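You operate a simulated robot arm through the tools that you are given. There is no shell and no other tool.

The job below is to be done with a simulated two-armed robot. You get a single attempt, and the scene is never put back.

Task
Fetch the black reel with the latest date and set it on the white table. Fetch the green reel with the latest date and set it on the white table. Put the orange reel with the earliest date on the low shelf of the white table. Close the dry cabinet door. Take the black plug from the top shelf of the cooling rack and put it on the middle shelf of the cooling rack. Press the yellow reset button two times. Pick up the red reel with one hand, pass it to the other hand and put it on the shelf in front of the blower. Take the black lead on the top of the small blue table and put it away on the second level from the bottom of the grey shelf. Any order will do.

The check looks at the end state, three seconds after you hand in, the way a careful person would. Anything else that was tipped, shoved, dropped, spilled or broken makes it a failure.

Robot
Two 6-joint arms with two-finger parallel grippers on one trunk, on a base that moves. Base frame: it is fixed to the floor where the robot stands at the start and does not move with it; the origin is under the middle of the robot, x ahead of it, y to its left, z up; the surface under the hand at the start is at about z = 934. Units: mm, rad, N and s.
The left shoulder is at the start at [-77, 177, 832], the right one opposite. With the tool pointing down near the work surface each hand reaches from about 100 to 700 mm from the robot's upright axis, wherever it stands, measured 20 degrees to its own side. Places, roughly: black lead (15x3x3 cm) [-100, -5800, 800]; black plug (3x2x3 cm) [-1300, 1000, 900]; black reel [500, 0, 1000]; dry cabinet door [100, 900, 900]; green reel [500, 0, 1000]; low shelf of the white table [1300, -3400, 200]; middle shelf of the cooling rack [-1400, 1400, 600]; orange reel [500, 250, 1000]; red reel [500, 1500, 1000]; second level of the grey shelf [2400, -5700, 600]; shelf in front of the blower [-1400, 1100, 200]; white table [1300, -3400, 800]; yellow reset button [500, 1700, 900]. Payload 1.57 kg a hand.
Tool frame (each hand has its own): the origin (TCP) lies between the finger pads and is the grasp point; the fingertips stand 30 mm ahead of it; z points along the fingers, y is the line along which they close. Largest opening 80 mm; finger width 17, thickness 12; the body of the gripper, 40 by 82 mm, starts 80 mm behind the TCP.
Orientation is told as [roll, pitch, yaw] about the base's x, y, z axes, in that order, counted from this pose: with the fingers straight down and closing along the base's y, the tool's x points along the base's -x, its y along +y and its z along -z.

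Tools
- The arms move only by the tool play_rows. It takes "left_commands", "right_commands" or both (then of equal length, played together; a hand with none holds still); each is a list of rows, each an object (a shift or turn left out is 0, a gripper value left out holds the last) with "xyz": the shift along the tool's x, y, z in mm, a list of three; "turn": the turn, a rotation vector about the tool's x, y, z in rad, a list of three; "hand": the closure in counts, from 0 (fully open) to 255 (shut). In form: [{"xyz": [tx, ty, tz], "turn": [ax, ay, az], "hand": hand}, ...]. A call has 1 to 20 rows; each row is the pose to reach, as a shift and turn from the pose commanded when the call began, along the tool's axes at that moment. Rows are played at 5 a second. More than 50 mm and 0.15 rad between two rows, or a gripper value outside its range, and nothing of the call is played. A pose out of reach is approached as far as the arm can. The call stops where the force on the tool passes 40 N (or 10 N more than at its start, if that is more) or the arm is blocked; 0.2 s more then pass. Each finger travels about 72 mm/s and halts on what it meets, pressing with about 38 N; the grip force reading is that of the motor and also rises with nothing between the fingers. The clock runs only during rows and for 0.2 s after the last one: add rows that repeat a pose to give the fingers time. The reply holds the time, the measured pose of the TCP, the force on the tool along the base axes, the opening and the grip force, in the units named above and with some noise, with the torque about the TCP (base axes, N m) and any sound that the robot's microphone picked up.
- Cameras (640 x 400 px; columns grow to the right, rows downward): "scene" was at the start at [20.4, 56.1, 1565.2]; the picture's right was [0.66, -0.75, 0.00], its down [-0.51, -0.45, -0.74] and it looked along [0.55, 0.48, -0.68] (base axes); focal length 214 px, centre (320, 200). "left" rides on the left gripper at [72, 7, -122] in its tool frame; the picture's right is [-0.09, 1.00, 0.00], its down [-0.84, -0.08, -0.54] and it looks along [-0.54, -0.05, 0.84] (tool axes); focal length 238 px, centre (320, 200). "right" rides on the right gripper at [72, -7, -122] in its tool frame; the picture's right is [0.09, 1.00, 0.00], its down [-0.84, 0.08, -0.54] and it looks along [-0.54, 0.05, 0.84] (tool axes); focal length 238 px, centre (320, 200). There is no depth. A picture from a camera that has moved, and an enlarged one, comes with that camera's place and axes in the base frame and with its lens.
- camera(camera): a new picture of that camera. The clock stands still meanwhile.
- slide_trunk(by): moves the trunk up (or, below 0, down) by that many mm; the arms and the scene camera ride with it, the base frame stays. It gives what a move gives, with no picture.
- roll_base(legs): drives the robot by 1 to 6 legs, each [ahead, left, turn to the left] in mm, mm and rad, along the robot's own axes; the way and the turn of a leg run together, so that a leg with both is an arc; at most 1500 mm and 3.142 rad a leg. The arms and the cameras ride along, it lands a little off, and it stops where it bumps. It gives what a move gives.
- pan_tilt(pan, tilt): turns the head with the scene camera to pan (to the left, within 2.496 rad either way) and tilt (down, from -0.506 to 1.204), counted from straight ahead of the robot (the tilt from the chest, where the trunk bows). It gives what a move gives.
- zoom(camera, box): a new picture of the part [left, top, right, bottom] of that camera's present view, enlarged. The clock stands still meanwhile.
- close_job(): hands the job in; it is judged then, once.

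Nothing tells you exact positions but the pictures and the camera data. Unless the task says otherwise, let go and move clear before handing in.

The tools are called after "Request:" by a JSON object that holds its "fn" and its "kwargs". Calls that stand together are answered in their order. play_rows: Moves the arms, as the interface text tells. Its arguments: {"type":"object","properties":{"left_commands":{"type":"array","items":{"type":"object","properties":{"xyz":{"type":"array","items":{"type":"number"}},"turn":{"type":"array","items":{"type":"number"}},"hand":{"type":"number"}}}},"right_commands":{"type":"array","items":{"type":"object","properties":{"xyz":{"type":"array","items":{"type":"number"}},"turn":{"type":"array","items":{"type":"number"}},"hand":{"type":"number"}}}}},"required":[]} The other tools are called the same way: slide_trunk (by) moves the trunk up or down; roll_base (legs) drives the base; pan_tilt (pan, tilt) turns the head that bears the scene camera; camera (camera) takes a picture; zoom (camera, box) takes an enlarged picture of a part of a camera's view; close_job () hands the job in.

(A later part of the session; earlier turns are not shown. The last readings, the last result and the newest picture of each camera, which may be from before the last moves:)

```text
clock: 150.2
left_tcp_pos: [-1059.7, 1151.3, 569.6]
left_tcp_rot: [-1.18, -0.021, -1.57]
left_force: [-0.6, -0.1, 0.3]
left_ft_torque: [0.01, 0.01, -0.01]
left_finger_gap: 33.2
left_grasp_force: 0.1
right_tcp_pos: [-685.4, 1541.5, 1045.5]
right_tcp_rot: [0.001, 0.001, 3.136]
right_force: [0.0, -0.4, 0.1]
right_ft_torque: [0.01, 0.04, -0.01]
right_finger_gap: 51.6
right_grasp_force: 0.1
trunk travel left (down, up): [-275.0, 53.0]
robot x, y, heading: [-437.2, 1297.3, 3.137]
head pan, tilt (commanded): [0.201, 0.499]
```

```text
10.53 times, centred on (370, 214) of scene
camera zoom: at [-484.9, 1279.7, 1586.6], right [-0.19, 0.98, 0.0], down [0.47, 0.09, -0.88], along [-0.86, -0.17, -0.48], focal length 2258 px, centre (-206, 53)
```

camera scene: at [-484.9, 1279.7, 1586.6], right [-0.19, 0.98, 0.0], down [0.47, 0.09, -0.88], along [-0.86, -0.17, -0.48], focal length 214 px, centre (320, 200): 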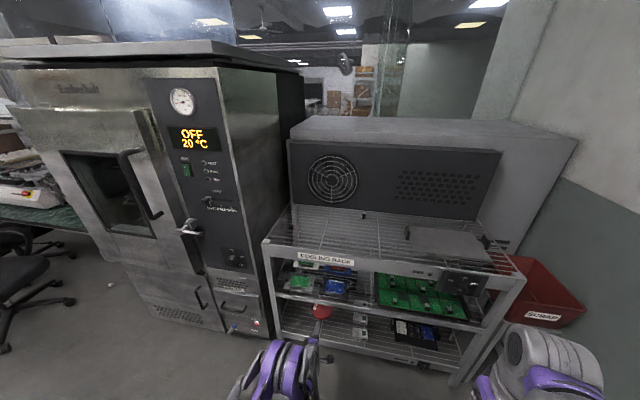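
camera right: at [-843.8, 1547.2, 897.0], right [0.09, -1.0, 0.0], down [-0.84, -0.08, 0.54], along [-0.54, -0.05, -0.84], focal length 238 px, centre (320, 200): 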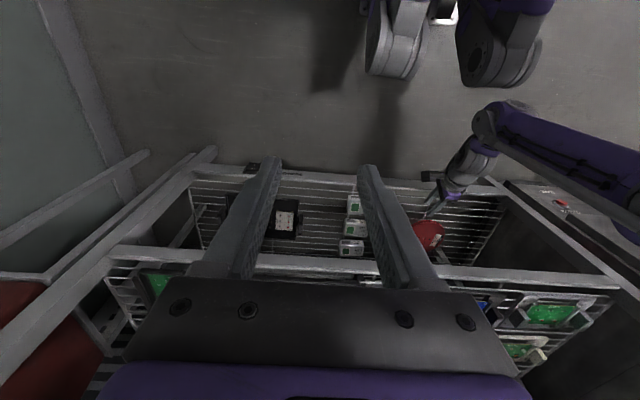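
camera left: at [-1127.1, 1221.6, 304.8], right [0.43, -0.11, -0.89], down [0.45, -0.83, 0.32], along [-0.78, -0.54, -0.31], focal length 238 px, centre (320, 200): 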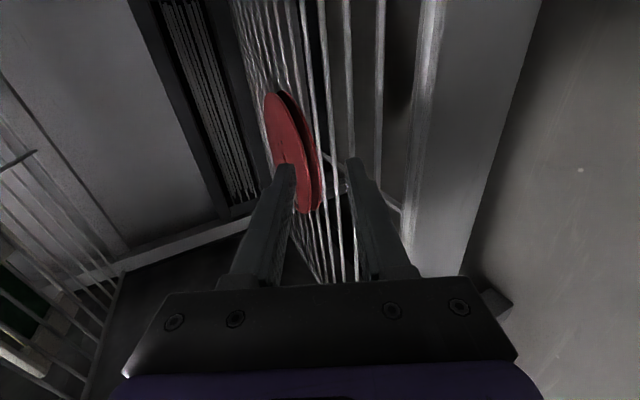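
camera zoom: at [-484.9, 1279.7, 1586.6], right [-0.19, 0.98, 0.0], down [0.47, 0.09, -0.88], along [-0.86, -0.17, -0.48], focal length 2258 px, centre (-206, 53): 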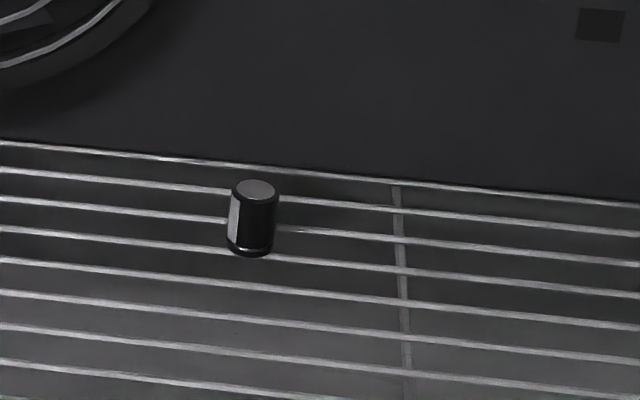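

The black plug is the small box on the top grille near [-1336, 962, 935]; the cylinder at the back is something else. First I'll fold the left hand back to a safe raised, downward pose.

Request:
{"fn": "play_rows", "kwargs": {"left_commands": [{"xyz": [-8.6, -28.2, -30.9], "turn": [-0.051, 0.051, 0.076]}, {"xyz": [-17.1, -56.3, -61.8], "turn": [-0.102, 0.102, 0.153]}, {"xyz": [-25.7, -84.5, -92.7], "turn": [-0.153, 0.153, 0.229]}, {"xyz": [-34.2, -112.6, -123.6], "turn": [-0.203, 0.204, 0.305]}, {"xyz": [-42.8, -140.8, -154.5], "turn": [-0.254, 0.256, 0.382]}, {"xyz": [-51.3, -169, -185.4], "turn": [-0.305, 0.307, 0.458]}, {"xyz": [-59.9, -197.1, -216.3], "turn": [-0.356, 0.358, 0.534]}, {"xyz": [-68.4, -225.3, -247.2], "turn": [-0.407, 0.409, 0.611]}, {"xyz": [-77, -253.5, -278.2], "turn": [-0.458, 0.46, 0.687]}, {"xyz": [-85.6, -281.6, -309.1], "turn": [-0.508, 0.511, 0.763]}, {"xyz": [-94.1, -309.8, -340], "turn": [-0.559, 0.562, 0.84]}, {"xyz": [-102.7, -337.9, -370.9], "turn": [-0.61, 0.613, 0.916]}, {"xyz": [-111.2, -366.1, -401.8], "turn": [-0.661, 0.664, 0.992]}, {"xyz": [-119.8, -394.3, -432.7], "turn": [-0.712, 0.716, 1.069]}, {"xyz": [-128.3, -422.4, -463.6], "turn": [-0.763, 0.767, 1.145]}, {"xyz": [-136.9, -450.6, -494.5], "turn": [-0.813, 0.818, 1.221]}, {"xyz": [-145.4, -478.7, -525.4], "turn": [-0.864, 0.869, 1.298]}, {"xyz": [-154, -506.9, -556.3], "turn": [-0.915, 0.92, 1.374]}, {"xyz": [-154, -506.9, -556.3], "turn": [-0.915, 0.92, 1.374], "hand": 0}]}}

Request:
{"fn": "camera", "kwargs": {"camera": "scene"}}

```text
clock: 154.2
left_tcp_pos: [-741.1, 1092.8, 1246.8]
left_tcp_rot: [0.262, -0.035, 3.121]
left_force: [0.0, -0.8, -0.4]
left_ft_torque: [0.01, 0.01, 0.02]
left_finger_gap: 80.1
left_grasp_force: 0.0
left hand out of reach, approached as far as the arm can: row 1, 2, 3, 4, 5, 6, 7, 8, 9, 10, 11, 12, 13, 14, 15, 16, 17, 18, 19
right_tcp_pos: [-685.3, 1539.8, 1046.2]
right_tcp_rot: [0.003, 0.001, 3.136]
right_force: [-0.9, 0.1, 1.0]
right_ft_torque: [0.03, -0.01, 0.04]
right_finger_gap: 51.7
right_grasp_force: 0.1
trunk travel left (down, up): [-275.0, 53.0]
robot x, y, heading: [-432.7, 1298.4, 3.134]
head pan, tilt (commanded): [0.201, 0.499]
```

```text
taken
camera scene: at [-485.2, 1279.2, 1586.6], right [-0.19, 0.98, 0.0], down [0.47, 0.09, -0.88], along [-0.86, -0.17, -0.48], focal length 214 px, centre (320, 200)
```

scene: 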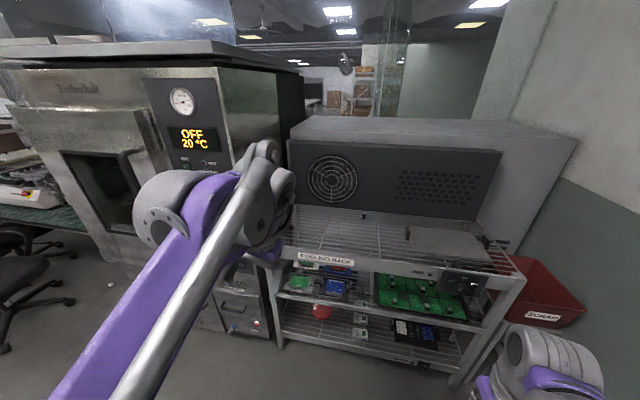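

Request:
{"fn": "play_rows", "kwargs": {"left_commands": [{"xyz": [0, 40, 0], "turn": [0.1, 0.012, 0]}, {"xyz": [0, 80, 0], "turn": [0.2, 0.024, 0]}, {"xyz": [0, 110, 0], "turn": [0.262, 0.035, 0]}, {"xyz": [0, 110, 0], "turn": [0.262, 0.035, 0]}]}}

```text
clock: 155.2
left_tcp_pos: [-740.8, 1093.7, 1247.3]
left_tcp_rot: [0.262, -0.036, 3.121]
left_force: [0.1, -0.6, -0.1]
left_ft_torque: [0.01, 0.01, 0.01]
left_finger_gap: 79.9
left_grasp_force: 0.0
left hand out of reach, approached as far as the arm can: row 1, 2, 3, 4
right_tcp_pos: [-684.7, 1541.9, 1045.5]
right_tcp_rot: [0.001, -0.001, 3.135]
right_force: [-0.5, 0.0, 0.7]
right_ft_torque: [0.0, -0.03, 0.03]
right_finger_gap: 51.7
right_grasp_force: 0.1
trunk travel left (down, up): [-275.0, 53.0]
robot x, y, heading: [-433.4, 1297.9, 3.131]
head pan, tilt (commanded): [0.201, 0.499]
```

The left arm is at a joint limit on this path. I'll test which direction it can move.

Request:
{"fn": "play_rows", "kwargs": {"left_commands": [{"xyz": [0, 0, 0], "turn": [0.05, -0.05, -0.076]}, {"xyz": [0, 0, 0], "turn": [0.1, -0.1, -0.152]}, {"xyz": [0, 0, 0], "turn": [0.1, -0.1, -0.152]}]}}

Request:
{"fn": "camera", "kwargs": {"camera": "left"}}

```text
clock: 156.0
left_tcp_pos: [-739.2, 1116.1, 1246.6]
left_tcp_rot: [0.206, -0.188, -3.035]
left_force: [-0.3, 0.1, 0.7]
left_ft_torque: [0.01, 0.0, 0.04]
left_finger_gap: 79.9
left_grasp_force: 0.0
left hand out of reach, approached as far as the arm can: row 1, 2, 3
right_tcp_pos: [-686.3, 1541.2, 1045.6]
right_tcp_rot: [0.001, 0.0, 3.136]
right_force: [0.2, -0.3, -1.0]
right_ft_torque: [0.02, -0.02, 0.0]
right_finger_gap: 52.0
right_grasp_force: 0.1
trunk travel left (down, up): [-275.0, 53.0]
robot x, y, heading: [-432.3, 1297.2, 3.14]
head pan, tilt (commanded): [0.201, 0.499]
```

```text
taken
camera left: at [-647.0, 1143.7, 1351.7], right [0.05, -0.97, 0.22], down [-0.74, 0.11, 0.66], along [-0.67, -0.19, -0.72], focal length 238 px, centre (320, 200)
```

left: 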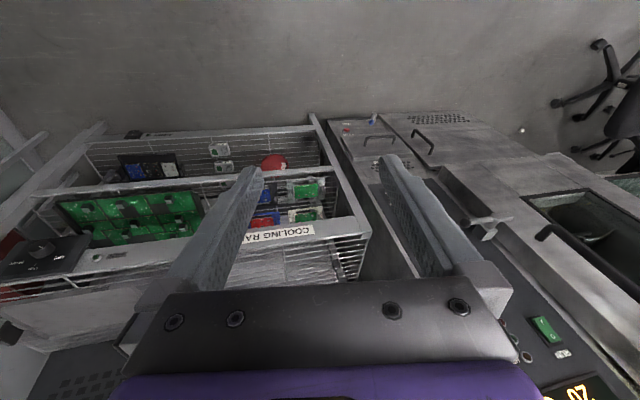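

Request:
{"fn": "play_rows", "kwargs": {"left_commands": [{"xyz": [-30, 0, 0]}, {"xyz": [-60, 0, 0]}, {"xyz": [-60, 0, 40]}, {"xyz": [-60, 0, 80]}, {"xyz": [-60, 40, 80]}, {"xyz": [-60, 80, 80]}]}}

```text
clock: 157.4
left_tcp_pos: [-801.7, 1041.5, 1196.6]
left_tcp_rot: [0.269, -0.19, -3.05]
left_force: [0.1, 0.4, -1.0]
left_ft_torque: [-0.03, -0.01, 0.02]
left_finger_gap: 80.0
left_grasp_force: 0.0
left hand out of reach, approached as far as the arm can: row 3, 4, 5, 6
right_tcp_pos: [-685.8, 1541.8, 1045.5]
right_tcp_rot: [0.001, -0.001, 3.136]
right_force: [-0.5, -0.1, 0.6]
right_ft_torque: [0.01, 0.01, 0.02]
right_finger_gap: 52.0
right_grasp_force: 0.0
trunk travel left (down, up): [-275.0, 53.0]
robot x, y, heading: [-434.9, 1296.7, 3.135]
head pan, tilt (commanded): [0.201, 0.499]
```

Request:
{"fn": "play_rows", "kwargs": {"left_commands": [{"turn": [0.0, 0.1, 0]}, {"turn": [0.0, 0.19, 0]}, {"turn": [0.1, 0.19, 0]}, {"turn": [0.2, 0.19, 0]}, {"turn": [0.27, 0.19, 0]}]}}

```text
clock: 158.6
left_tcp_pos: [-801.7, 1041.2, 1196.4]
left_tcp_rot: [0.288, -0.009, -3.003]
left_force: [0.1, -0.6, 0.0]
left_ft_torque: [0.02, 0.0, -0.01]
left_finger_gap: 79.9
left_grasp_force: 0.0
left hand out of reach, approached as far as the arm can: row 3, 4, 5
right_tcp_pos: [-684.8, 1541.1, 1045.2]
right_tcp_rot: [0.002, 0.001, 3.136]
right_force: [0.0, -0.9, -0.3]
right_ft_torque: [0.01, -0.06, 0.03]
right_finger_gap: 51.5
right_grasp_force: 0.1
trunk travel left (down, up): [-275.0, 53.0]
robot x, y, heading: [-436.8, 1295.2, 3.134]
head pan, tilt (commanded): [0.201, 0.499]
```

Request:
{"fn": "play_rows", "kwargs": {"left_commands": [{"turn": [0, 0, -0.14]}, {"turn": [0, 0, -0.28]}, {"turn": [0, 0, -0.42]}, {"turn": [0, 0, -0.56]}, {"turn": [0, 0, -0.7]}]}}

Request:
{"fn": "play_rows", "kwargs": {"left_commands": [{"turn": [0.1, 0, 0]}, {"turn": [0.2, 0, 0]}]}}

Request:
{"fn": "pan_tilt", "kwargs": {"pan": 0.6, "tilt": 0.5}}

Request:
{"fn": "camera", "kwargs": {"camera": "scene"}}

```text
clock: 159.8
left_tcp_pos: [-800.9, 1041.4, 1195.2]
left_tcp_rot: [0.216, -0.192, -2.318]
left_force: [0.0, -0.6, 1.0]
left_ft_torque: [0.01, -0.03, 0.0]
left_finger_gap: 79.9
left_grasp_force: 0.1
right_tcp_pos: [-684.4, 1541.1, 1045.6]
right_tcp_rot: [0.003, -0.002, 3.137]
right_force: [-0.8, -0.1, -0.4]
right_ft_torque: [0.02, 0.02, 0.02]
right_finger_gap: 51.8
right_grasp_force: 0.0
trunk travel left (down, up): [-275.0, 53.0]
robot x, y, heading: [-438.7, 1293.9, 3.133]
head pan, tilt (commanded): [0.201, 0.499]
```

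```text
clock: 160.4
left_tcp_pos: [-802.7, 1053.9, 1195.9]
left_tcp_rot: [0.156, -0.238, -2.329]
left_force: [-1.1, 0.3, 0.3]
left_ft_torque: [0.02, -0.01, 0.02]
left_finger_gap: 80.0
left_grasp_force: 0.1
left hand out of reach, approached as far as the arm can: row 1, 2
right_tcp_pos: [-684.1, 1540.4, 1044.4]
right_tcp_rot: [0.0, -0.001, 3.136]
right_force: [0.0, 0.0, 0.9]
right_ft_torque: [-0.01, -0.01, 0.02]
right_finger_gap: 52.0
right_grasp_force: 0.0
trunk travel left (down, up): [-275.0, 53.0]
robot x, y, heading: [-438.1, 1295.9, 3.138]
head pan, tilt (commanded): [0.201, 0.499]
```

```text
clock: 161.2
left_tcp_pos: [-802.1, 1054.3, 1195.9]
left_tcp_rot: [0.159, -0.236, -2.33]
left_force: [0.1, -0.2, -0.8]
left_ft_torque: [0.0, 0.0, -0.02]
left_finger_gap: 79.9
left_grasp_force: 0.0
right_tcp_pos: [-684.7, 1541.8, 1045.0]
right_tcp_rot: [0.001, 0.0, 3.137]
right_force: [-0.2, -0.1, -0.1]
right_ft_torque: [-0.01, 0.01, 0.03]
right_finger_gap: 51.6
right_grasp_force: 0.1
trunk travel left (down, up): [-275.0, 53.0]
robot x, y, heading: [-437.2, 1294.0, 3.135]
head pan, tilt (commanded): [0.6, 0.499]
```

```text
taken
camera scene: at [-471.0, 1246.4, 1586.6], right [-0.56, 0.83, 0.0], down [0.4, 0.27, -0.88], along [-0.73, -0.49, -0.48], focal length 214 px, centre (320, 200)
```

scene: 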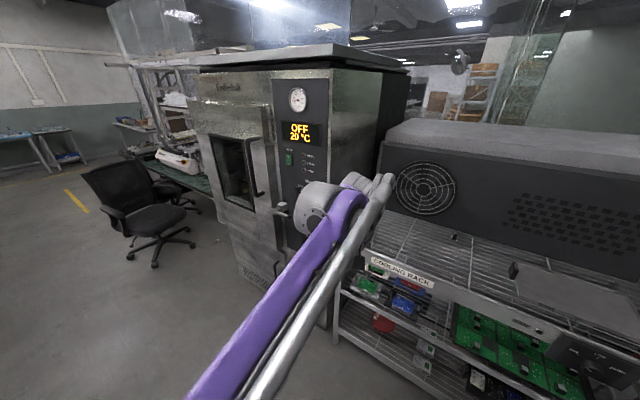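

The left wrist seems to be in a different joint branch than at the start. I'll go back to the forward-pointing pose first and then retrace the earlier path.

Request:
{"fn": "play_rows", "kwargs": {"left_commands": [{"xyz": [4.3, -13, 19.5], "turn": [0.103, -0.023, -0.053]}, {"xyz": [8.7, -26.1, 39], "turn": [0.206, -0.047, -0.106]}, {"xyz": [13, -39.1, 58.5], "turn": [0.309, -0.07, -0.16]}, {"xyz": [17.4, -52.2, 77.9], "turn": [0.412, -0.094, -0.213]}, {"xyz": [21.7, -65.2, 97.4], "turn": [0.515, -0.117, -0.266]}, {"xyz": [26, -78.2, 116.9], "turn": [0.618, -0.14, -0.319]}, {"xyz": [30.4, -91.3, 136.4], "turn": [0.721, -0.164, -0.372]}, {"xyz": [34.7, -104.3, 155.9], "turn": [0.823, -0.187, -0.426]}, {"xyz": [39.1, -117.4, 175.4], "turn": [0.926, -0.211, -0.479]}, {"xyz": [43.4, -130.4, 194.9], "turn": [1.029, -0.234, -0.532]}, {"xyz": [47.7, -143.4, 214.4], "turn": [1.132, -0.257, -0.585]}, {"xyz": [52.1, -156.5, 233.8], "turn": [1.235, -0.281, -0.638]}, {"xyz": [56.4, -169.5, 253.3], "turn": [1.338, -0.304, -0.692]}, {"xyz": [60.8, -182.6, 272.8], "turn": [1.441, -0.328, -0.745]}, {"xyz": [65.1, -195.6, 292.3], "turn": [1.544, -0.351, -0.798]}, {"xyz": [65.1, -195.6, 292.3], "turn": [1.544, -0.351, -0.798]}]}}

Request:
{"fn": "camera", "kwargs": {"camera": "scene"}}

Request:
{"fn": "camera", "kwargs": {"camera": "left"}}

```text
clock: 164.6
left_tcp_pos: [-956.4, 1114.5, 919.8]
left_tcp_rot: [-1.572, 0.001, -1.586]
left_force: [-0.5, 0.0, 0.4]
left_ft_torque: [0.01, -0.01, 0.0]
left_finger_gap: 80.0
left_grasp_force: 0.1
left hand out of reach, approached as far as the arm can: row 1, 2, 3, 4, 5, 6, 7, 8, 9, 10, 11, 12, 13, 14, 15, 16
right_tcp_pos: [-684.5, 1541.4, 1045.6]
right_tcp_rot: [0.002, -0.002, 3.136]
right_force: [0.7, 0.2, 0.2]
right_ft_torque: [0.0, 0.03, -0.01]
right_finger_gap: 51.9
right_grasp_force: 0.0
trunk travel left (down, up): [-275.0, 53.0]
robot x, y, heading: [-434.5, 1299.0, 3.136]
head pan, tilt (commanded): [0.6, 0.499]
```

```text
taken
camera scene: at [-470.1, 1246.7, 1586.6], right [-0.56, 0.83, 0.0], down [0.4, 0.27, -0.88], along [-0.73, -0.49, -0.48], focal length 214 px, centre (320, 200)
```

scene: 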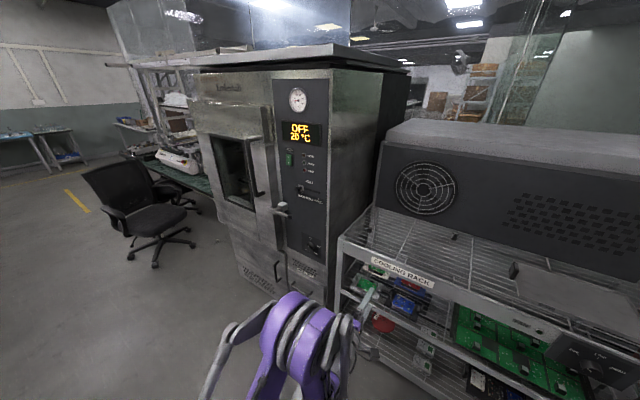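

```text
taken
camera left: at [-833.0, 1184.5, 912.7], right [0.0, -0.09, -1.0], down [0.53, -0.85, 0.08], along [-0.85, -0.53, 0.05], focal length 238 px, centre (320, 200)
```

left: 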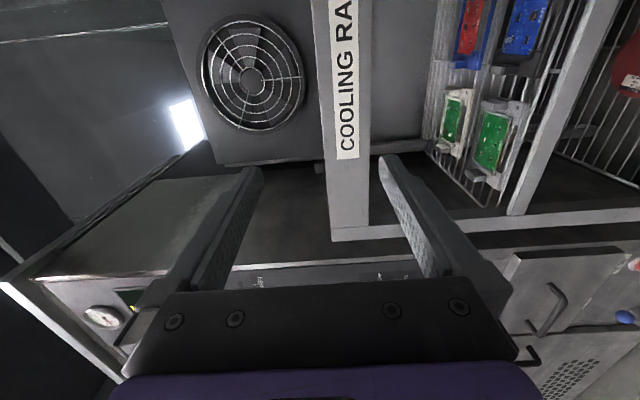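

Request:
{"fn": "play_rows", "kwargs": {"left_commands": [{"xyz": [3.6, -15.3, -8.1], "turn": [0.081, 0.081, 0.081]}, {"xyz": [7.2, -30.7, -16.3], "turn": [0.161, 0.161, 0.161]}, {"xyz": [10.8, -46, -24.4], "turn": [0.242, 0.242, 0.242]}, {"xyz": [14.4, -61.3, -32.5], "turn": [0.322, 0.322, 0.322]}, {"xyz": [18, -76.7, -40.7], "turn": [0.403, 0.403, 0.403]}, {"xyz": [21.6, -92, -48.8], "turn": [0.484, 0.484, 0.484]}, {"xyz": [25.2, -107.3, -56.9], "turn": [0.564, 0.564, 0.564]}, {"xyz": [28.8, -122.7, -65.1], "turn": [0.645, 0.645, 0.645]}, {"xyz": [32.4, -138, -73.2], "turn": [0.725, 0.725, 0.725]}, {"xyz": [36, -153.3, -81.3], "turn": [0.806, 0.806, 0.806]}, {"xyz": [39.6, -168.7, -89.5], "turn": [0.887, 0.887, 0.887]}, {"xyz": [43.2, -184, -97.6], "turn": [0.967, 0.967, 0.967]}, {"xyz": [46.8, -199.3, -105.7], "turn": [1.048, 1.048, 1.048]}, {"xyz": [50.4, -214.7, -113.9], "turn": [1.128, 1.128, 1.128]}, {"xyz": [54, -230, -122], "turn": [1.209, 1.209, 1.209]}, {"xyz": [54, -230, -122], "turn": [1.209, 1.209, 1.209]}]}}

Request:
{"fn": "camera", "kwargs": {"camera": "left"}}

```text
clock: 168.0
left_tcp_pos: [-834.8, 1164.8, 1148.4]
left_tcp_rot: [1.253, -1.568, 0.31]
left_force: [0.0, -1.5, -0.6]
left_ft_torque: [0.01, 0.02, 0.0]
left_finger_gap: 80.0
left_grasp_force: 0.0
left hand out of reach, approached as far as the arm can: row 1, 2, 3
right_tcp_pos: [-685.3, 1541.9, 1045.1]
right_tcp_rot: [0.003, 0.0, 3.138]
right_force: [-0.3, 0.1, 0.4]
right_ft_torque: [-0.02, 0.0, -0.02]
right_finger_gap: 52.0
right_grasp_force: 0.1
trunk travel left (down, up): [-275.0, 53.0]
robot x, y, heading: [-438.3, 1293.9, 3.139]
head pan, tilt (commanded): [0.6, 0.499]
```

```text
taken
camera left: at [-841.4, 1044.0, 1077.4], right [-1.0, 0.01, 0.09], down [0.07, -0.54, 0.84], along [0.06, 0.84, 0.54], focal length 238 px, centre (320, 200)
```

left: 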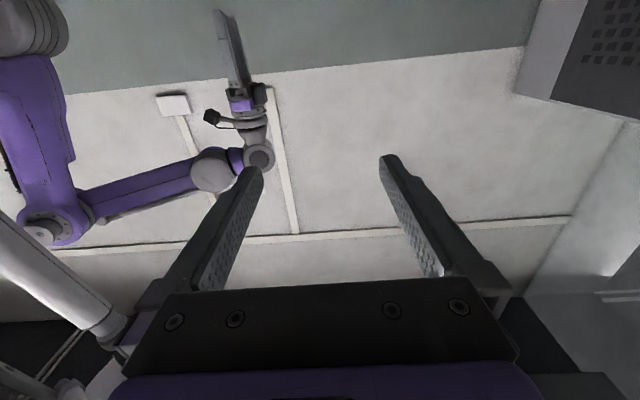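

Request:
{"fn": "play_rows", "kwargs": {"left_commands": [{"xyz": [-6.8, -9.1, -12.7], "turn": [-0.081, 0.081, -0.081]}, {"xyz": [-13.6, -18.3, -25.5], "turn": [-0.161, 0.161, -0.161]}, {"xyz": [-20.4, -27.4, -38.2], "turn": [-0.242, 0.242, -0.242]}, {"xyz": [-27.2, -36.5, -50.9], "turn": [-0.322, 0.322, -0.322]}, {"xyz": [-34, -45.7, -63.7], "turn": [-0.403, 0.403, -0.403]}, {"xyz": [-40.8, -54.8, -76.4], "turn": [-0.484, 0.484, -0.484]}, {"xyz": [-47.6, -63.9, -89.1], "turn": [-0.564, 0.564, -0.564]}, {"xyz": [-54.4, -73.1, -101.9], "turn": [-0.645, 0.645, -0.645]}, {"xyz": [-61.2, -82.2, -114.6], "turn": [-0.725, 0.725, -0.725]}, {"xyz": [-68, -91.3, -127.3], "turn": [-0.806, 0.806, -0.806]}, {"xyz": [-74.8, -100.5, -140.1], "turn": [-0.887, 0.887, -0.887]}, {"xyz": [-81.6, -109.6, -152.8], "turn": [-0.967, 0.967, -0.967]}, {"xyz": [-88.4, -118.7, -165.5], "turn": [-1.048, 1.048, -1.048]}, {"xyz": [-95.2, -127.9, -178.3], "turn": [-1.128, 1.128, -1.128]}, {"xyz": [-102, -137, -191], "turn": [-1.209, 1.209, -1.209]}, {"xyz": [-102, -137, -191], "turn": [-1.209, 1.209, -1.209]}]}}

Request:
{"fn": "camera", "kwargs": {"camera": "left"}}

```text
clock: 171.4
left_tcp_pos: [-699.3, 973.5, 1250.3]
left_tcp_rot: [0.0, 0.0, 3.137]
left_force: [0.2, 0.4, -1.1]
left_ft_torque: [0.0, 0.02, 0.04]
left_finger_gap: 79.9
left_grasp_force: 0.1
right_tcp_pos: [-684.7, 1541.7, 1046.0]
right_tcp_rot: [0.001, 0.0, 3.136]
right_force: [-0.5, 0.4, -0.3]
right_ft_torque: [0.0, -0.02, -0.01]
right_finger_gap: 51.5
right_grasp_force: 0.1
trunk travel left (down, up): [-275.0, 53.0]
robot x, y, heading: [-433.1, 1295.6, 3.135]
head pan, tilt (commanded): [0.6, 0.499]
```

```text
taken
camera left: at [-626.0, 967.4, 1373.1], right [-0.1, -1.0, 0.0], down [-0.84, 0.08, 0.54], along [-0.54, 0.05, -0.84], focal length 238 px, centre (320, 200)
```

left: 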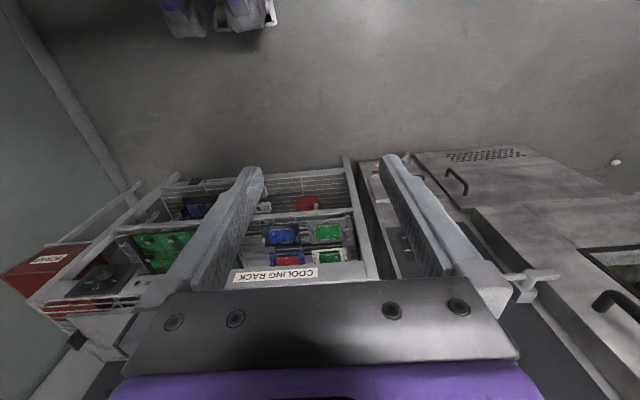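

The left hand is back in its normal downward pose. I'll drive toward the rack so the left hand can take the plug.

Request:
{"fn": "roll_base", "kwargs": {"legs": [[270, 146, 0]]}}

Request:
{"fn": "pan_tilt", "kwargs": {"pan": 0.4, "tilt": 0.7}}

Request:
{"fn": "camera", "kwargs": {"camera": "scene"}}

Request:
{"fn": "camera", "kwargs": {"camera": "left"}}

```text
clock: 173.5
left_tcp_pos: [-967.4, 829.7, 1251.6]
left_tcp_rot: [0.002, -0.002, 3.136]
left_force: [-1.1, -0.4, -0.2]
left_ft_torque: [0.01, -0.02, 0.01]
left_finger_gap: 79.7
left_grasp_force: 0.0
right_tcp_pos: [-951.9, 1397.0, 1044.7]
right_tcp_rot: [0.001, 0.001, 3.137]
right_force: [0.7, -0.1, -0.2]
right_ft_torque: [-0.03, 0.0, 0.02]
right_finger_gap: 51.7
right_grasp_force: 0.1
trunk travel left (down, up): [-275.0, 53.0]
robot x, y, heading: [-699.3, 1150.3, 3.131]
head pan, tilt (commanded): [0.6, 0.499]
```

```text
clock: 174.2
left_tcp_pos: [-967.0, 829.4, 1252.1]
left_tcp_rot: [0.0, -0.002, 3.135]
left_force: [0.3, -0.7, 0.5]
left_ft_torque: [0.01, 0.02, 0.03]
left_finger_gap: 80.1
left_grasp_force: 0.0
right_tcp_pos: [-951.1, 1396.2, 1045.8]
right_tcp_rot: [0.002, 0.0, 3.138]
right_force: [0.3, 0.6, -0.2]
right_ft_torque: [-0.02, 0.02, 0.02]
right_finger_gap: 51.5
right_grasp_force: 0.1
trunk travel left (down, up): [-275.0, 53.0]
robot x, y, heading: [-701.7, 1150.5, 3.132]
head pan, tilt (commanded): [0.4, 0.7]
```

```text
taken
camera scene: at [-741.3, 1120.6, 1569.0], right [-0.38, 0.92, 0.0], down [0.59, 0.25, -0.77], along [-0.71, -0.29, -0.64], focal length 214 px, centre (320, 200)
```

scene: 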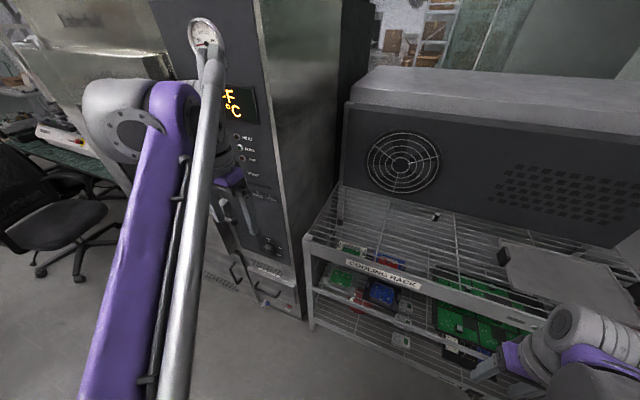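

```text
taken
camera left: at [-893.4, 823.4, 1372.9], right [-0.1, -1.0, 0.0], down [-0.84, 0.08, 0.54], along [-0.54, 0.05, -0.84], focal length 238 px, centre (320, 200)
```

left: 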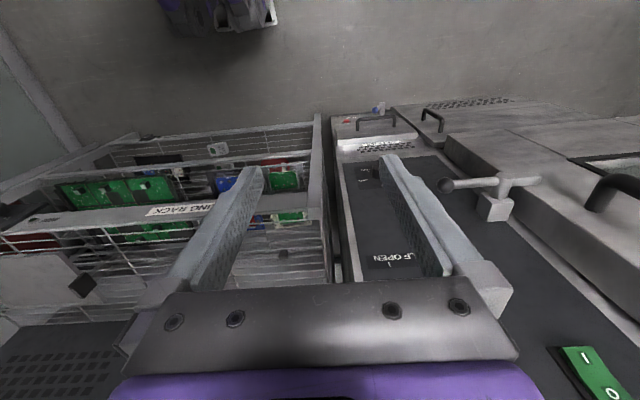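

Request:
{"fn": "zoom", "kwargs": {"camera": "left", "box": [240, 210, 340, 280]}}

Request:
{"fn": "zoom", "kwargs": {"camera": "scene", "box": [300, 190, 380, 250]}}

```text
5.71 times, centred on (290, 245) of left
camera zoom: at [-893.4, 823.4, 1372.9], right [-0.1, -1.0, 0.0], down [-0.84, 0.08, 0.54], along [-0.54, 0.05, -0.84], focal length 1362 px, centre (491, -57)
```

zoom: 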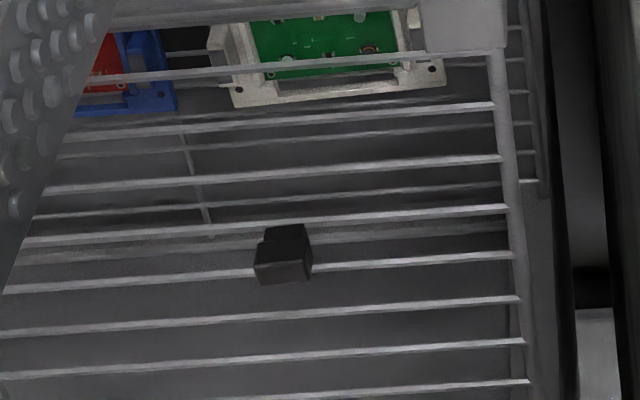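

```text
6.67 times, centred on (340, 220) of scene
camera zoom: at [-741.3, 1120.6, 1569.0], right [-0.38, 0.92, 0.0], down [0.59, 0.25, -0.77], along [-0.71, -0.29, -0.64], focal length 1430 px, centre (187, 67)
```

zoom: 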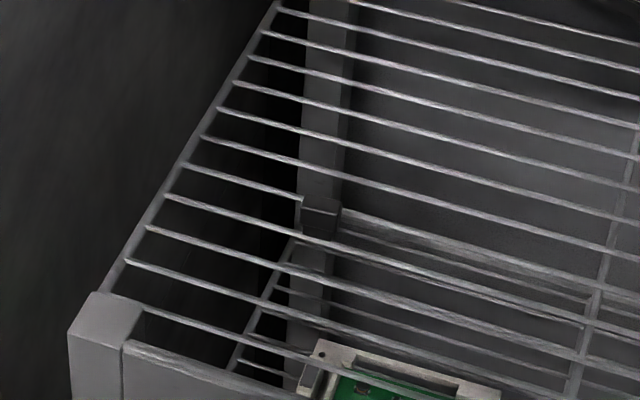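

The plug is a small black block spanning two wires near [-1336, 962, 930]. I'll bring the left hand in front of and above it, pitched forward, then look closely.

Request:
{"fn": "play_rows", "kwargs": {"left_commands": [{"xyz": [-20, -20, 15], "turn": [0, -0.09, 0], "hand": 96}, {"xyz": [-50, -40, 35], "turn": [0, -0.18, 0]}, {"xyz": [-80, -60, 60], "turn": [0, -0.27, 0]}, {"xyz": [-110, -80, 85], "turn": [0, -0.36, 0]}, {"xyz": [-140, -95, 110], "turn": [0, -0.45, 0]}, {"xyz": [-172, -108, 137], "turn": [0, -0.54, 0]}, {"xyz": [-205, -118, 165], "turn": [0, -0.63, 0]}, {"xyz": [-238, -126, 193], "turn": [0, -0.72, 0]}, {"xyz": [-270, -132, 222], "turn": [0, -0.81, 0]}, {"xyz": [-296, -132.5, 250], "turn": [0, -0.9, 0]}, {"xyz": [-308, -132.5, 264], "turn": [0, -0.9, 0]}, {"xyz": [-308, -132.5, 264], "turn": [0, -0.9, 0]}]}}

Request:
{"fn": "camera", "kwargs": {"camera": "left"}}

Request:
{"fn": "zoom", "kwargs": {"camera": "scene", "box": [240, 150, 480, 300]}}

```text
clock: 176.8
left_tcp_pos: [-1273.3, 963.6, 986.0]
left_tcp_rot: [0.0, -0.903, 3.133]
left_force: [0.2, -0.4, 0.2]
left_ft_torque: [0.01, 0.0, 0.01]
left_finger_gap: 49.9
left_grasp_force: 0.0
right_tcp_pos: [-951.5, 1396.6, 1045.1]
right_tcp_rot: [0.002, -0.001, 3.136]
right_force: [-0.7, -0.5, 0.6]
right_ft_torque: [0.0, 0.02, -0.01]
right_finger_gap: 51.7
right_grasp_force: 0.0
trunk travel left (down, up): [-275.0, 53.0]
robot x, y, heading: [-703.5, 1155.7, 3.134]
head pan, tilt (commanded): [0.4, 0.7]
```

```text
taken
camera left: at [-1131.5, 957.3, 1005.1], right [-0.06, -1.0, 0.07], down [-0.09, 0.08, 0.99], along [-0.99, 0.06, -0.1], focal length 238 px, centre (320, 200)
```

left: 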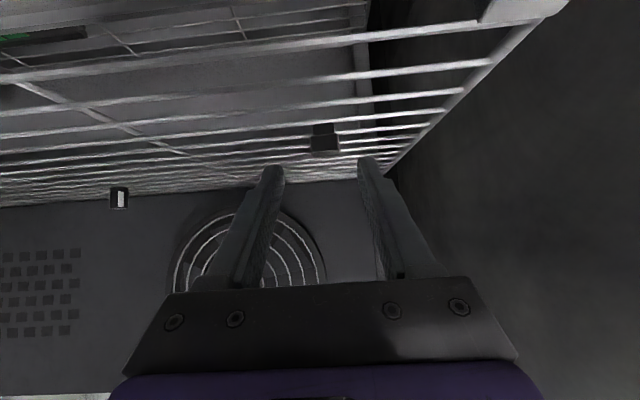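

```text
2.67 times, centred on (360, 225) of scene
camera zoom: at [-740.9, 1120.7, 1568.9], right [-0.38, 0.92, 0.0], down [0.59, 0.25, -0.77], along [-0.71, -0.29, -0.64], focal length 572 px, centre (213, 133)
```

zoom: 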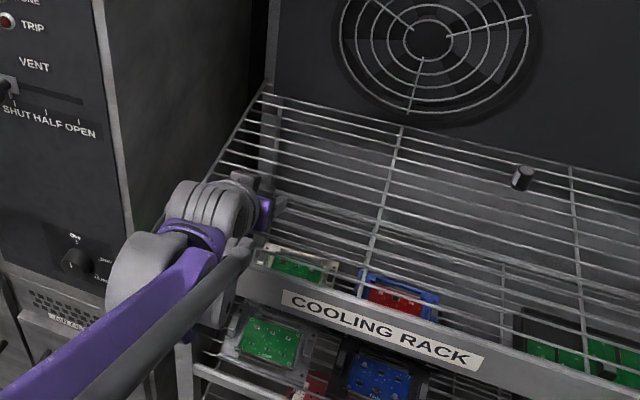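

Request:
{"fn": "zoom", "kwargs": {"camera": "left", "box": [270, 100, 380, 180]}}

```text
5.00 times, centred on (325, 140) of left
camera zoom: at [-1131.5, 957.3, 1005.1], right [-0.06, -1.0, 0.07], down [-0.09, 0.08, 0.99], along [-0.99, 0.06, -0.1], focal length 1192 px, centre (295, 500)
```

zoom: 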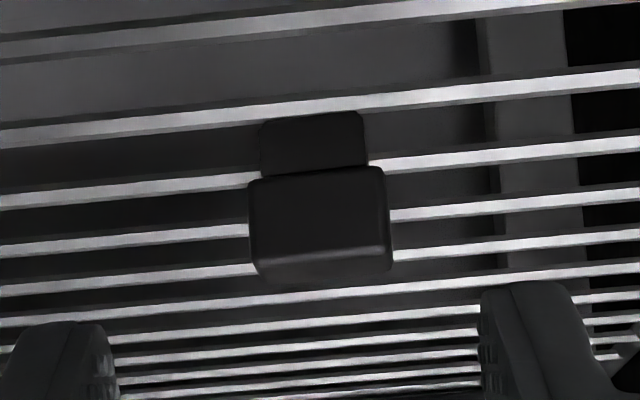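

Request:
{"fn": "play_rows", "kwargs": {"left_commands": [{"xyz": [0, 1, 20]}, {"xyz": [0, 2, 40]}, {"xyz": [0, 2, 55]}, {"xyz": [0, 2, 62]}, {"xyz": [0, 2, 62]}]}}

Request:
{"fn": "camera", "kwargs": {"camera": "left"}}

```text
clock: 178.0
left_tcp_pos: [-1323.7, 964.2, 947.8]
left_tcp_rot: [-0.002, -0.901, 3.134]
left_force: [0.1, 0.4, 0.6]
left_ft_torque: [0.01, -0.06, 0.02]
left_finger_gap: 49.8
left_grasp_force: 0.0
right_tcp_pos: [-951.9, 1397.1, 1044.2]
right_tcp_rot: [0.003, 0.002, 3.136]
right_force: [0.1, -0.9, -0.4]
right_ft_torque: [0.01, 0.02, 0.01]
right_finger_gap: 52.0
right_grasp_force: 0.0
trunk travel left (down, up): [-275.0, 53.0]
robot x, y, heading: [-705.7, 1154.0, 3.142]
head pan, tilt (commanded): [0.4, 0.7]
```

```text
taken
camera left: at [-1181.9, 957.0, 967.2], right [-0.06, -1.0, 0.07], down [-0.09, 0.08, 0.99], along [-0.99, 0.06, -0.1], focal length 238 px, centre (320, 200)
```

left: 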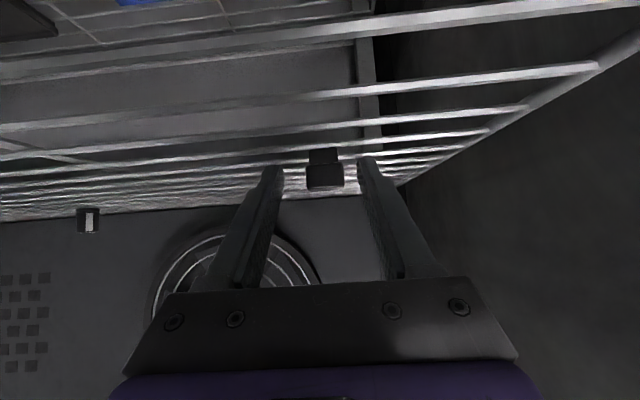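

Request:
{"fn": "play_rows", "kwargs": {"left_commands": [{"xyz": [0, 3, 3]}, {"xyz": [0, 3, 5]}, {"xyz": [0, 3, 5], "hand": 170}, {"xyz": [0, 3, 5], "hand": 255}, {"xyz": [0, 3, 5], "hand": 255}]}}

Request:
{"fn": "camera", "kwargs": {"camera": "left"}}

```text
clock: 179.2
left_tcp_pos: [-1325.7, 959.2, 944.9]
left_tcp_rot: [0.001, -0.901, 3.134]
left_force: [-0.8, 0.1, 0.2]
left_ft_torque: [-0.03, -0.02, 0.0]
left_finger_gap: 21.4
left_grasp_force: 34.5
right_tcp_pos: [-952.6, 1396.4, 1045.1]
right_tcp_rot: [0.002, -0.001, 3.135]
right_force: [0.1, -0.1, -0.1]
right_ft_torque: [0.0, 0.01, 0.0]
right_finger_gap: 51.8
right_grasp_force: 0.1
trunk travel left (down, up): [-275.0, 53.0]
robot x, y, heading: [-699.9, 1149.9, 3.14]
head pan, tilt (commanded): [0.4, 0.7]
```

```text
taken
camera left: at [-1185.3, 953.0, 964.8], right [-0.06, -1.0, 0.07], down [-0.09, 0.08, 0.99], along [-0.99, 0.06, -0.1], focal length 238 px, centre (320, 200)
```

left: 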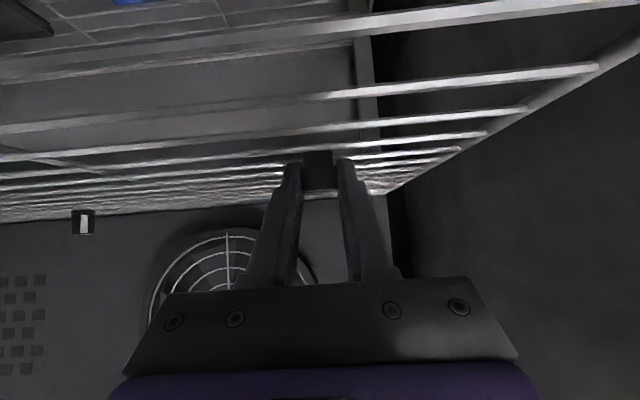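

Request:
{"fn": "play_rows", "kwargs": {"left_commands": [{"xyz": [-8, 0, -6]}, {"xyz": [-23, 0, -18]}, {"xyz": [-39, 0, -31]}, {"xyz": [-39, 0, -31]}]}}

Request:
{"fn": "zoom", "kwargs": {"camera": "left", "box": [220, 100, 420, 240]}}

```text
clock: 180.2
left_tcp_pos: [-1327.1, 959.4, 996.0]
left_tcp_rot: [0.001, -0.901, 3.133]
left_force: [-0.1, -0.4, -0.9]
left_ft_torque: [0.02, 0.04, 0.0]
left_finger_gap: 21.1
left_grasp_force: 34.7
right_tcp_pos: [-952.7, 1397.4, 1044.7]
right_tcp_rot: [0.002, -0.001, 3.136]
right_force: [-0.2, 0.0, -1.1]
right_ft_torque: [0.03, -0.01, 0.01]
right_finger_gap: 51.7
right_grasp_force: 0.0
trunk travel left (down, up): [-275.0, 53.0]
robot x, y, heading: [-701.4, 1148.0, 3.14]
head pan, tilt (commanded): [0.4, 0.7]
```

```text
2.86 times, centred on (320, 170) of left
camera zoom: at [-1185.3, 952.5, 1016.0], right [-0.06, -1.0, 0.07], down [-0.09, 0.08, 0.99], along [-0.99, 0.06, -0.1], focal length 681 px, centre (320, 286)
```

zoom: 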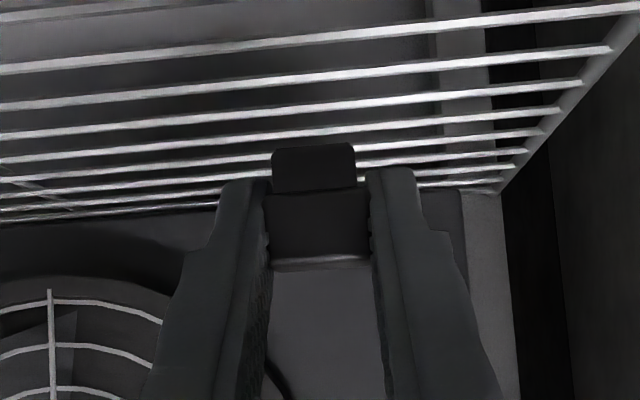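

The plug is held with its stem protruding below. I'll back away, move sideways to the free spot on the middle shelf (y≈1357, between the boards and the green tray), and lower the hand.

Request:
{"fn": "roll_base", "kwargs": {"legs": [[-200, 0, 0], [0, -397, 0]]}}

Request:
{"fn": "slide_trunk", "kwargs": {"by": -150}}

Request:
{"fn": "camera", "kwargs": {"camera": "left"}}

Request:
{"fn": "camera", "kwargs": {"camera": "scene"}}

```text
clock: 185.5
left_tcp_pos: [-1124.7, 1358.1, 996.7]
left_tcp_rot: [0.001, -0.901, 3.132]
left_force: [-0.4, 0.2, 0.3]
left_ft_torque: [0.03, 0.03, -0.02]
left_finger_gap: 20.7
left_grasp_force: 34.3
right_tcp_pos: [-748.3, 1793.4, 1044.8]
right_tcp_rot: [0.003, 0.001, 3.134]
right_force: [0.0, 0.1, -0.6]
right_ft_torque: [0.01, 0.05, 0.01]
right_finger_gap: 51.7
right_grasp_force: 0.1
trunk travel left (down, up): [-275.0, 53.0]
robot x, y, heading: [-501.5, 1546.9, 3.135]
head pan, tilt (commanded): [0.4, 0.7]
```

```text
clock: 187.2
left_tcp_pos: [-1123.4, 1357.9, 846.9]
left_tcp_rot: [-0.001, -0.9, 3.133]
left_force: [-0.4, -0.1, 0.3]
left_ft_torque: [-0.01, -0.02, 0.01]
left_finger_gap: 20.9
left_grasp_force: 34.2
right_tcp_pos: [-749.1, 1793.6, 894.6]
right_tcp_rot: [0.001, 0.0, 3.132]
right_force: [0.7, -0.6, -0.2]
right_ft_torque: [-0.04, 0.02, 0.0]
right_finger_gap: 52.0
right_grasp_force: 0.1
trunk travel left (down, up): [-125.0, 203.0]
robot x, y, heading: [-502.1, 1548.2, 3.133]
head pan, tilt (commanded): [0.4, 0.7]
```

```text
taken
camera left: at [-983.3, 1349.7, 866.1], right [-0.07, -1.0, 0.07], down [-0.09, 0.08, 0.99], along [-0.99, 0.06, -0.1], focal length 238 px, centre (320, 200)
```

left: 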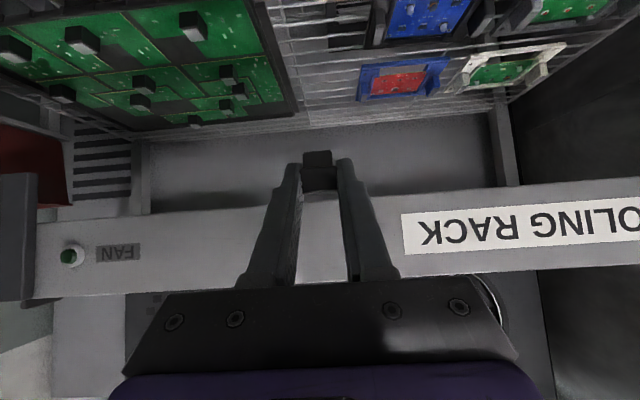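

```text
taken
camera scene: at [-553.0, 1517.0, 1417.9], right [-0.38, 0.92, 0.0], down [0.6, 0.25, -0.76], along [-0.71, -0.29, -0.64], focal length 214 px, centre (320, 200)
```

scene: 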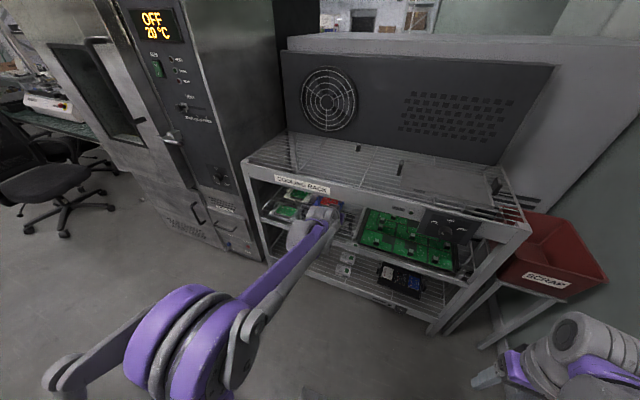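

Request:
{"fn": "play_rows", "kwargs": {"left_commands": [{"xyz": [31, 2, 25]}, {"xyz": [62, 4, 50]}, {"xyz": [94, 6, 75]}, {"xyz": [125, 8, 100]}, {"xyz": [150, 8, 119]}, {"xyz": [150, 8, 119]}]}}

Request:
{"fn": "camera", "kwargs": {"camera": "left"}}

```text
clock: 188.6
left_tcp_pos: [-1125.8, 1348.6, 654.6]
left_tcp_rot: [-0.001, -0.901, 3.133]
left_force: [-0.4, 0.0, -0.1]
left_ft_torque: [0.02, 0.0, 0.02]
left_finger_gap: 20.7
left_grasp_force: 33.8
right_tcp_pos: [-748.5, 1793.5, 894.5]
right_tcp_rot: [0.001, 0.0, 3.134]
right_force: [-0.8, -0.6, 0.2]
right_ft_torque: [0.01, -0.01, 0.0]
right_finger_gap: 52.1
right_grasp_force: 0.1
trunk travel left (down, up): [-125.0, 203.0]
robot x, y, heading: [-501.6, 1547.6, 3.134]
head pan, tilt (commanded): [0.4, 0.7]
```

```text
taken
camera left: at [-985.0, 1340.7, 674.1], right [-0.07, -1.0, 0.07], down [-0.09, 0.08, 0.99], along [-0.99, 0.06, -0.1], focal length 238 px, centre (320, 200)
```

left: 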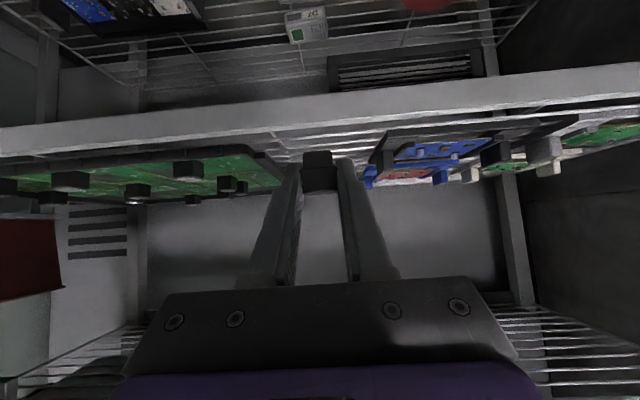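

Request:
{"fn": "roll_base", "kwargs": {"legs": [[160, 0, 0]]}}

Request:
{"fn": "camera", "kwargs": {"camera": "left"}}

```text
clock: 190.0
left_tcp_pos: [-1286.9, 1348.7, 654.3]
left_tcp_rot: [-0.001, -0.9, 3.133]
left_force: [0.0, -0.7, -0.3]
left_ft_torque: [0.01, -0.04, 0.0]
left_finger_gap: 21.1
left_grasp_force: 33.8
right_tcp_pos: [-909.7, 1795.8, 896.0]
right_tcp_rot: [0.002, 0.0, 3.135]
right_force: [0.0, 0.4, 0.7]
right_ft_torque: [-0.02, 0.01, 0.0]
right_finger_gap: 51.9
right_grasp_force: 0.1
trunk travel left (down, up): [-125.0, 203.0]
robot x, y, heading: [-662.4, 1549.8, 3.132]
head pan, tilt (commanded): [0.4, 0.7]
```

```text
taken
camera left: at [-1145.3, 1341.7, 674.1], right [-0.07, -1.0, 0.07], down [-0.09, 0.08, 0.99], along [-0.99, 0.06, -0.1], focal length 238 px, centre (320, 200)
```

left: 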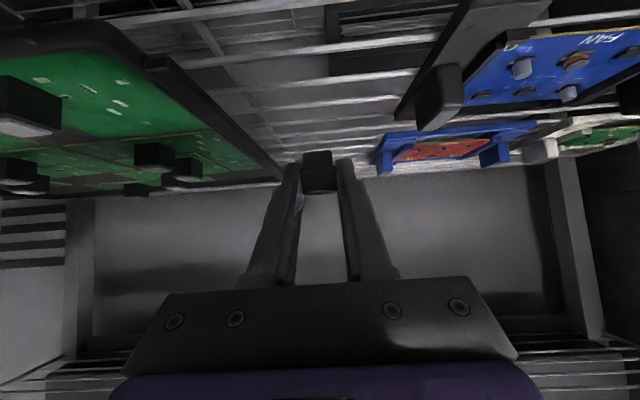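

Request:
{"fn": "play_rows", "kwargs": {"left_commands": [{"xyz": [12, 0, 9.5]}, {"xyz": [23.5, 0, 18.7]}, {"xyz": [29.8, 0, 23.6]}, {"xyz": [32.9, 0, 26.1]}, {"xyz": [32.9, 0, 26.1]}]}}

Request:
{"fn": "play_rows", "kwargs": {"left_commands": [{"xyz": [2.3, 0, 1.9]}, {"xyz": [3.9, 0, 3.1]}, {"xyz": [3.9, 0, 3.1]}]}}

Request:
{"fn": "camera", "kwargs": {"camera": "left"}}

```text
clock: 191.2
left_tcp_pos: [-1287.2, 1349.0, 613.6]
left_tcp_rot: [0.0, -0.901, 3.132]
left_force: [-0.1, -0.9, 0.0]
left_ft_torque: [0.0, 0.0, 0.01]
left_finger_gap: 20.8
left_grasp_force: 34.3
right_tcp_pos: [-909.5, 1794.2, 895.7]
right_tcp_rot: [0.001, 0.0, 3.134]
right_force: [-0.4, 0.5, 0.2]
right_ft_torque: [0.0, -0.03, -0.01]
right_finger_gap: 52.2
right_grasp_force: 0.0
trunk travel left (down, up): [-125.0, 203.0]
robot x, y, heading: [-659.4, 1550.5, 3.134]
head pan, tilt (commanded): [0.4, 0.7]
```

```text
clock: 192.0
left_tcp_pos: [-1284.5, 1348.3, 608.7]
left_tcp_rot: [0.001, -0.899, 3.132]
left_force: [0.0, -0.3, -0.4]
left_ft_torque: [0.04, -0.02, -0.02]
left_finger_gap: 20.7
left_grasp_force: 33.8
right_tcp_pos: [-908.9, 1794.3, 895.2]
right_tcp_rot: [0.003, -0.001, 3.136]
right_force: [-0.3, -0.6, -0.5]
right_ft_torque: [0.01, -0.02, -0.02]
right_finger_gap: 51.8
right_grasp_force: 0.0
trunk travel left (down, up): [-125.0, 203.0]
robot x, y, heading: [-658.2, 1551.1, 3.132]
head pan, tilt (commanded): [0.4, 0.7]
```

```text
taken
camera left: at [-1144.8, 1341.7, 627.5], right [-0.07, -1.0, 0.07], down [-0.09, 0.08, 0.99], along [-0.99, 0.06, -0.1], focal length 238 px, centre (320, 200)
```

left: 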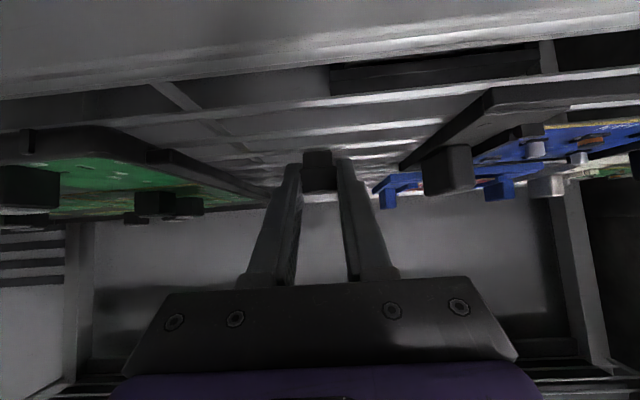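

Request:
{"fn": "zoom", "kwargs": {"camera": "left", "box": [260, 110, 380, 200]}}

Request:
{"fn": "play_rows", "kwargs": {"left_commands": [{"xyz": [1.6, 0, 1.2]}, {"xyz": [3.1, 0, 2.5]}, {"xyz": [3.1, 0, 2.5]}]}}

Request:
{"fn": "play_rows", "kwargs": {"left_commands": [{"xyz": [1.6, 0, 1.2]}, {"xyz": [3.1, 0, 2.5]}, {"xyz": [3.1, 0, 2.5]}]}}

```text
4.44 times, centred on (320, 155) of left
camera zoom: at [-1144.8, 1341.7, 627.5], right [-0.07, -1.0, 0.07], down [-0.09, 0.08, 0.99], along [-0.99, 0.06, -0.1], focal length 1059 px, centre (320, 400)
```

zoom: 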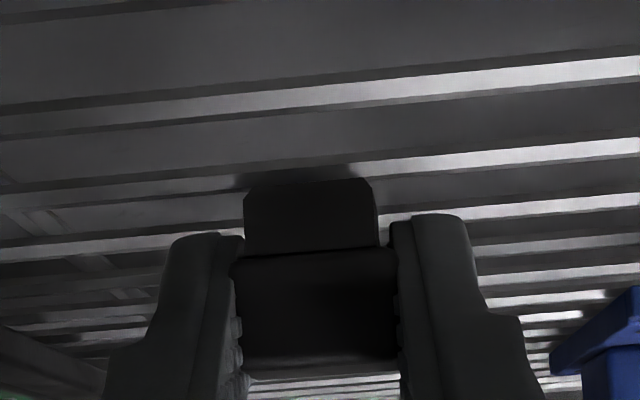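

```text
clock: 192.8
left_tcp_pos: [-1286.3, 1349.1, 603.4]
left_tcp_rot: [0.002, -0.905, 3.132]
left_force: [-1.5, -2.5, 15.0]
left_ft_torque: [0.0, 0.29, -0.03]
left_finger_gap: 20.6
left_grasp_force: 34.0
right_tcp_pos: [-908.0, 1794.7, 895.6]
right_tcp_rot: [0.002, -0.001, 3.134]
right_force: [-0.1, -0.4, 0.5]
right_ft_torque: [-0.02, 0.0, 0.0]
right_finger_gap: 51.7
right_grasp_force: 0.0
trunk travel left (down, up): [-125.0, 203.0]
robot x, y, heading: [-662.1, 1552.6, 3.137]
head pan, tilt (commanded): [0.4, 0.7]
```

```text
clock: 193.4
left_tcp_pos: [-1285.8, 1348.7, 605.1]
left_tcp_rot: [0.001, -0.913, 3.135]
left_force: [7.5, -0.3, 20.2]
left_ft_torque: [0.07, 0.16, 0.05]
left_finger_gap: 21.0
left_grasp_force: 34.1
right_tcp_pos: [-908.5, 1795.5, 894.9]
right_tcp_rot: [0.003, -0.002, 3.135]
right_force: [0.3, -0.4, -0.3]
right_ft_torque: [-0.01, 0.0, 0.0]
right_finger_gap: 51.8
right_grasp_force: 0.1
trunk travel left (down, up): [-125.0, 203.0]
robot x, y, heading: [-662.6, 1547.6, 3.135]
head pan, tilt (commanded): [0.4, 0.7]
stopped in row 2 (left hand): the force on the tool passed its limit at 42 N (the readings are from after the stop); the commanded pose is now the measured one
```

The plug touches the shelf. I'll relieve the pressure slightly, open the fingers and withdraw.

Request:
{"fn": "play_rows", "kwargs": {"left_commands": [{"xyz": [-0.8, 0, -0.6]}, {"xyz": [-0.8, 0, -0.6], "hand": 170}, {"xyz": [-0.8, 0, -0.6], "hand": 120}, {"xyz": [-0.8, 0, -0.6], "hand": 90}, {"xyz": [-0.8, 0, -0.6], "hand": 90}, {"xyz": [-5, 0, -20]}, {"xyz": [-10, 0, -50]}, {"xyz": [-15, 0, -80]}]}}

Request:
{"fn": "camera", "kwargs": {"camera": "left"}}

```text
clock: 195.2
left_tcp_pos: [-1232.5, 1346.2, 663.8]
left_tcp_rot: [0.0, -0.906, 3.133]
left_force: [-0.4, -0.5, 0.1]
left_ft_torque: [-0.01, 0.01, -0.03]
left_finger_gap: 52.0
left_grasp_force: 0.0
right_tcp_pos: [-908.2, 1794.9, 893.8]
right_tcp_rot: [0.0, -0.001, 3.136]
right_force: [1.1, 0.7, 0.6]
right_ft_torque: [0.02, 0.0, 0.0]
right_finger_gap: 51.7
right_grasp_force: 0.1
trunk travel left (down, up): [-125.0, 203.0]
robot x, y, heading: [-658.2, 1549.9, 3.138]
head pan, tilt (commanded): [0.4, 0.7]
```

```text
taken
camera left: at [-1091.3, 1340.1, 682.6], right [-0.06, -1.0, 0.07], down [-0.09, 0.08, 0.99], along [-0.99, 0.06, -0.09], focal length 238 px, centre (320, 200)
```

left: 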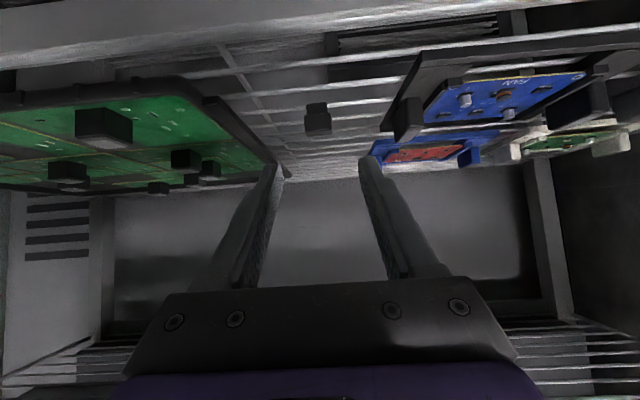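

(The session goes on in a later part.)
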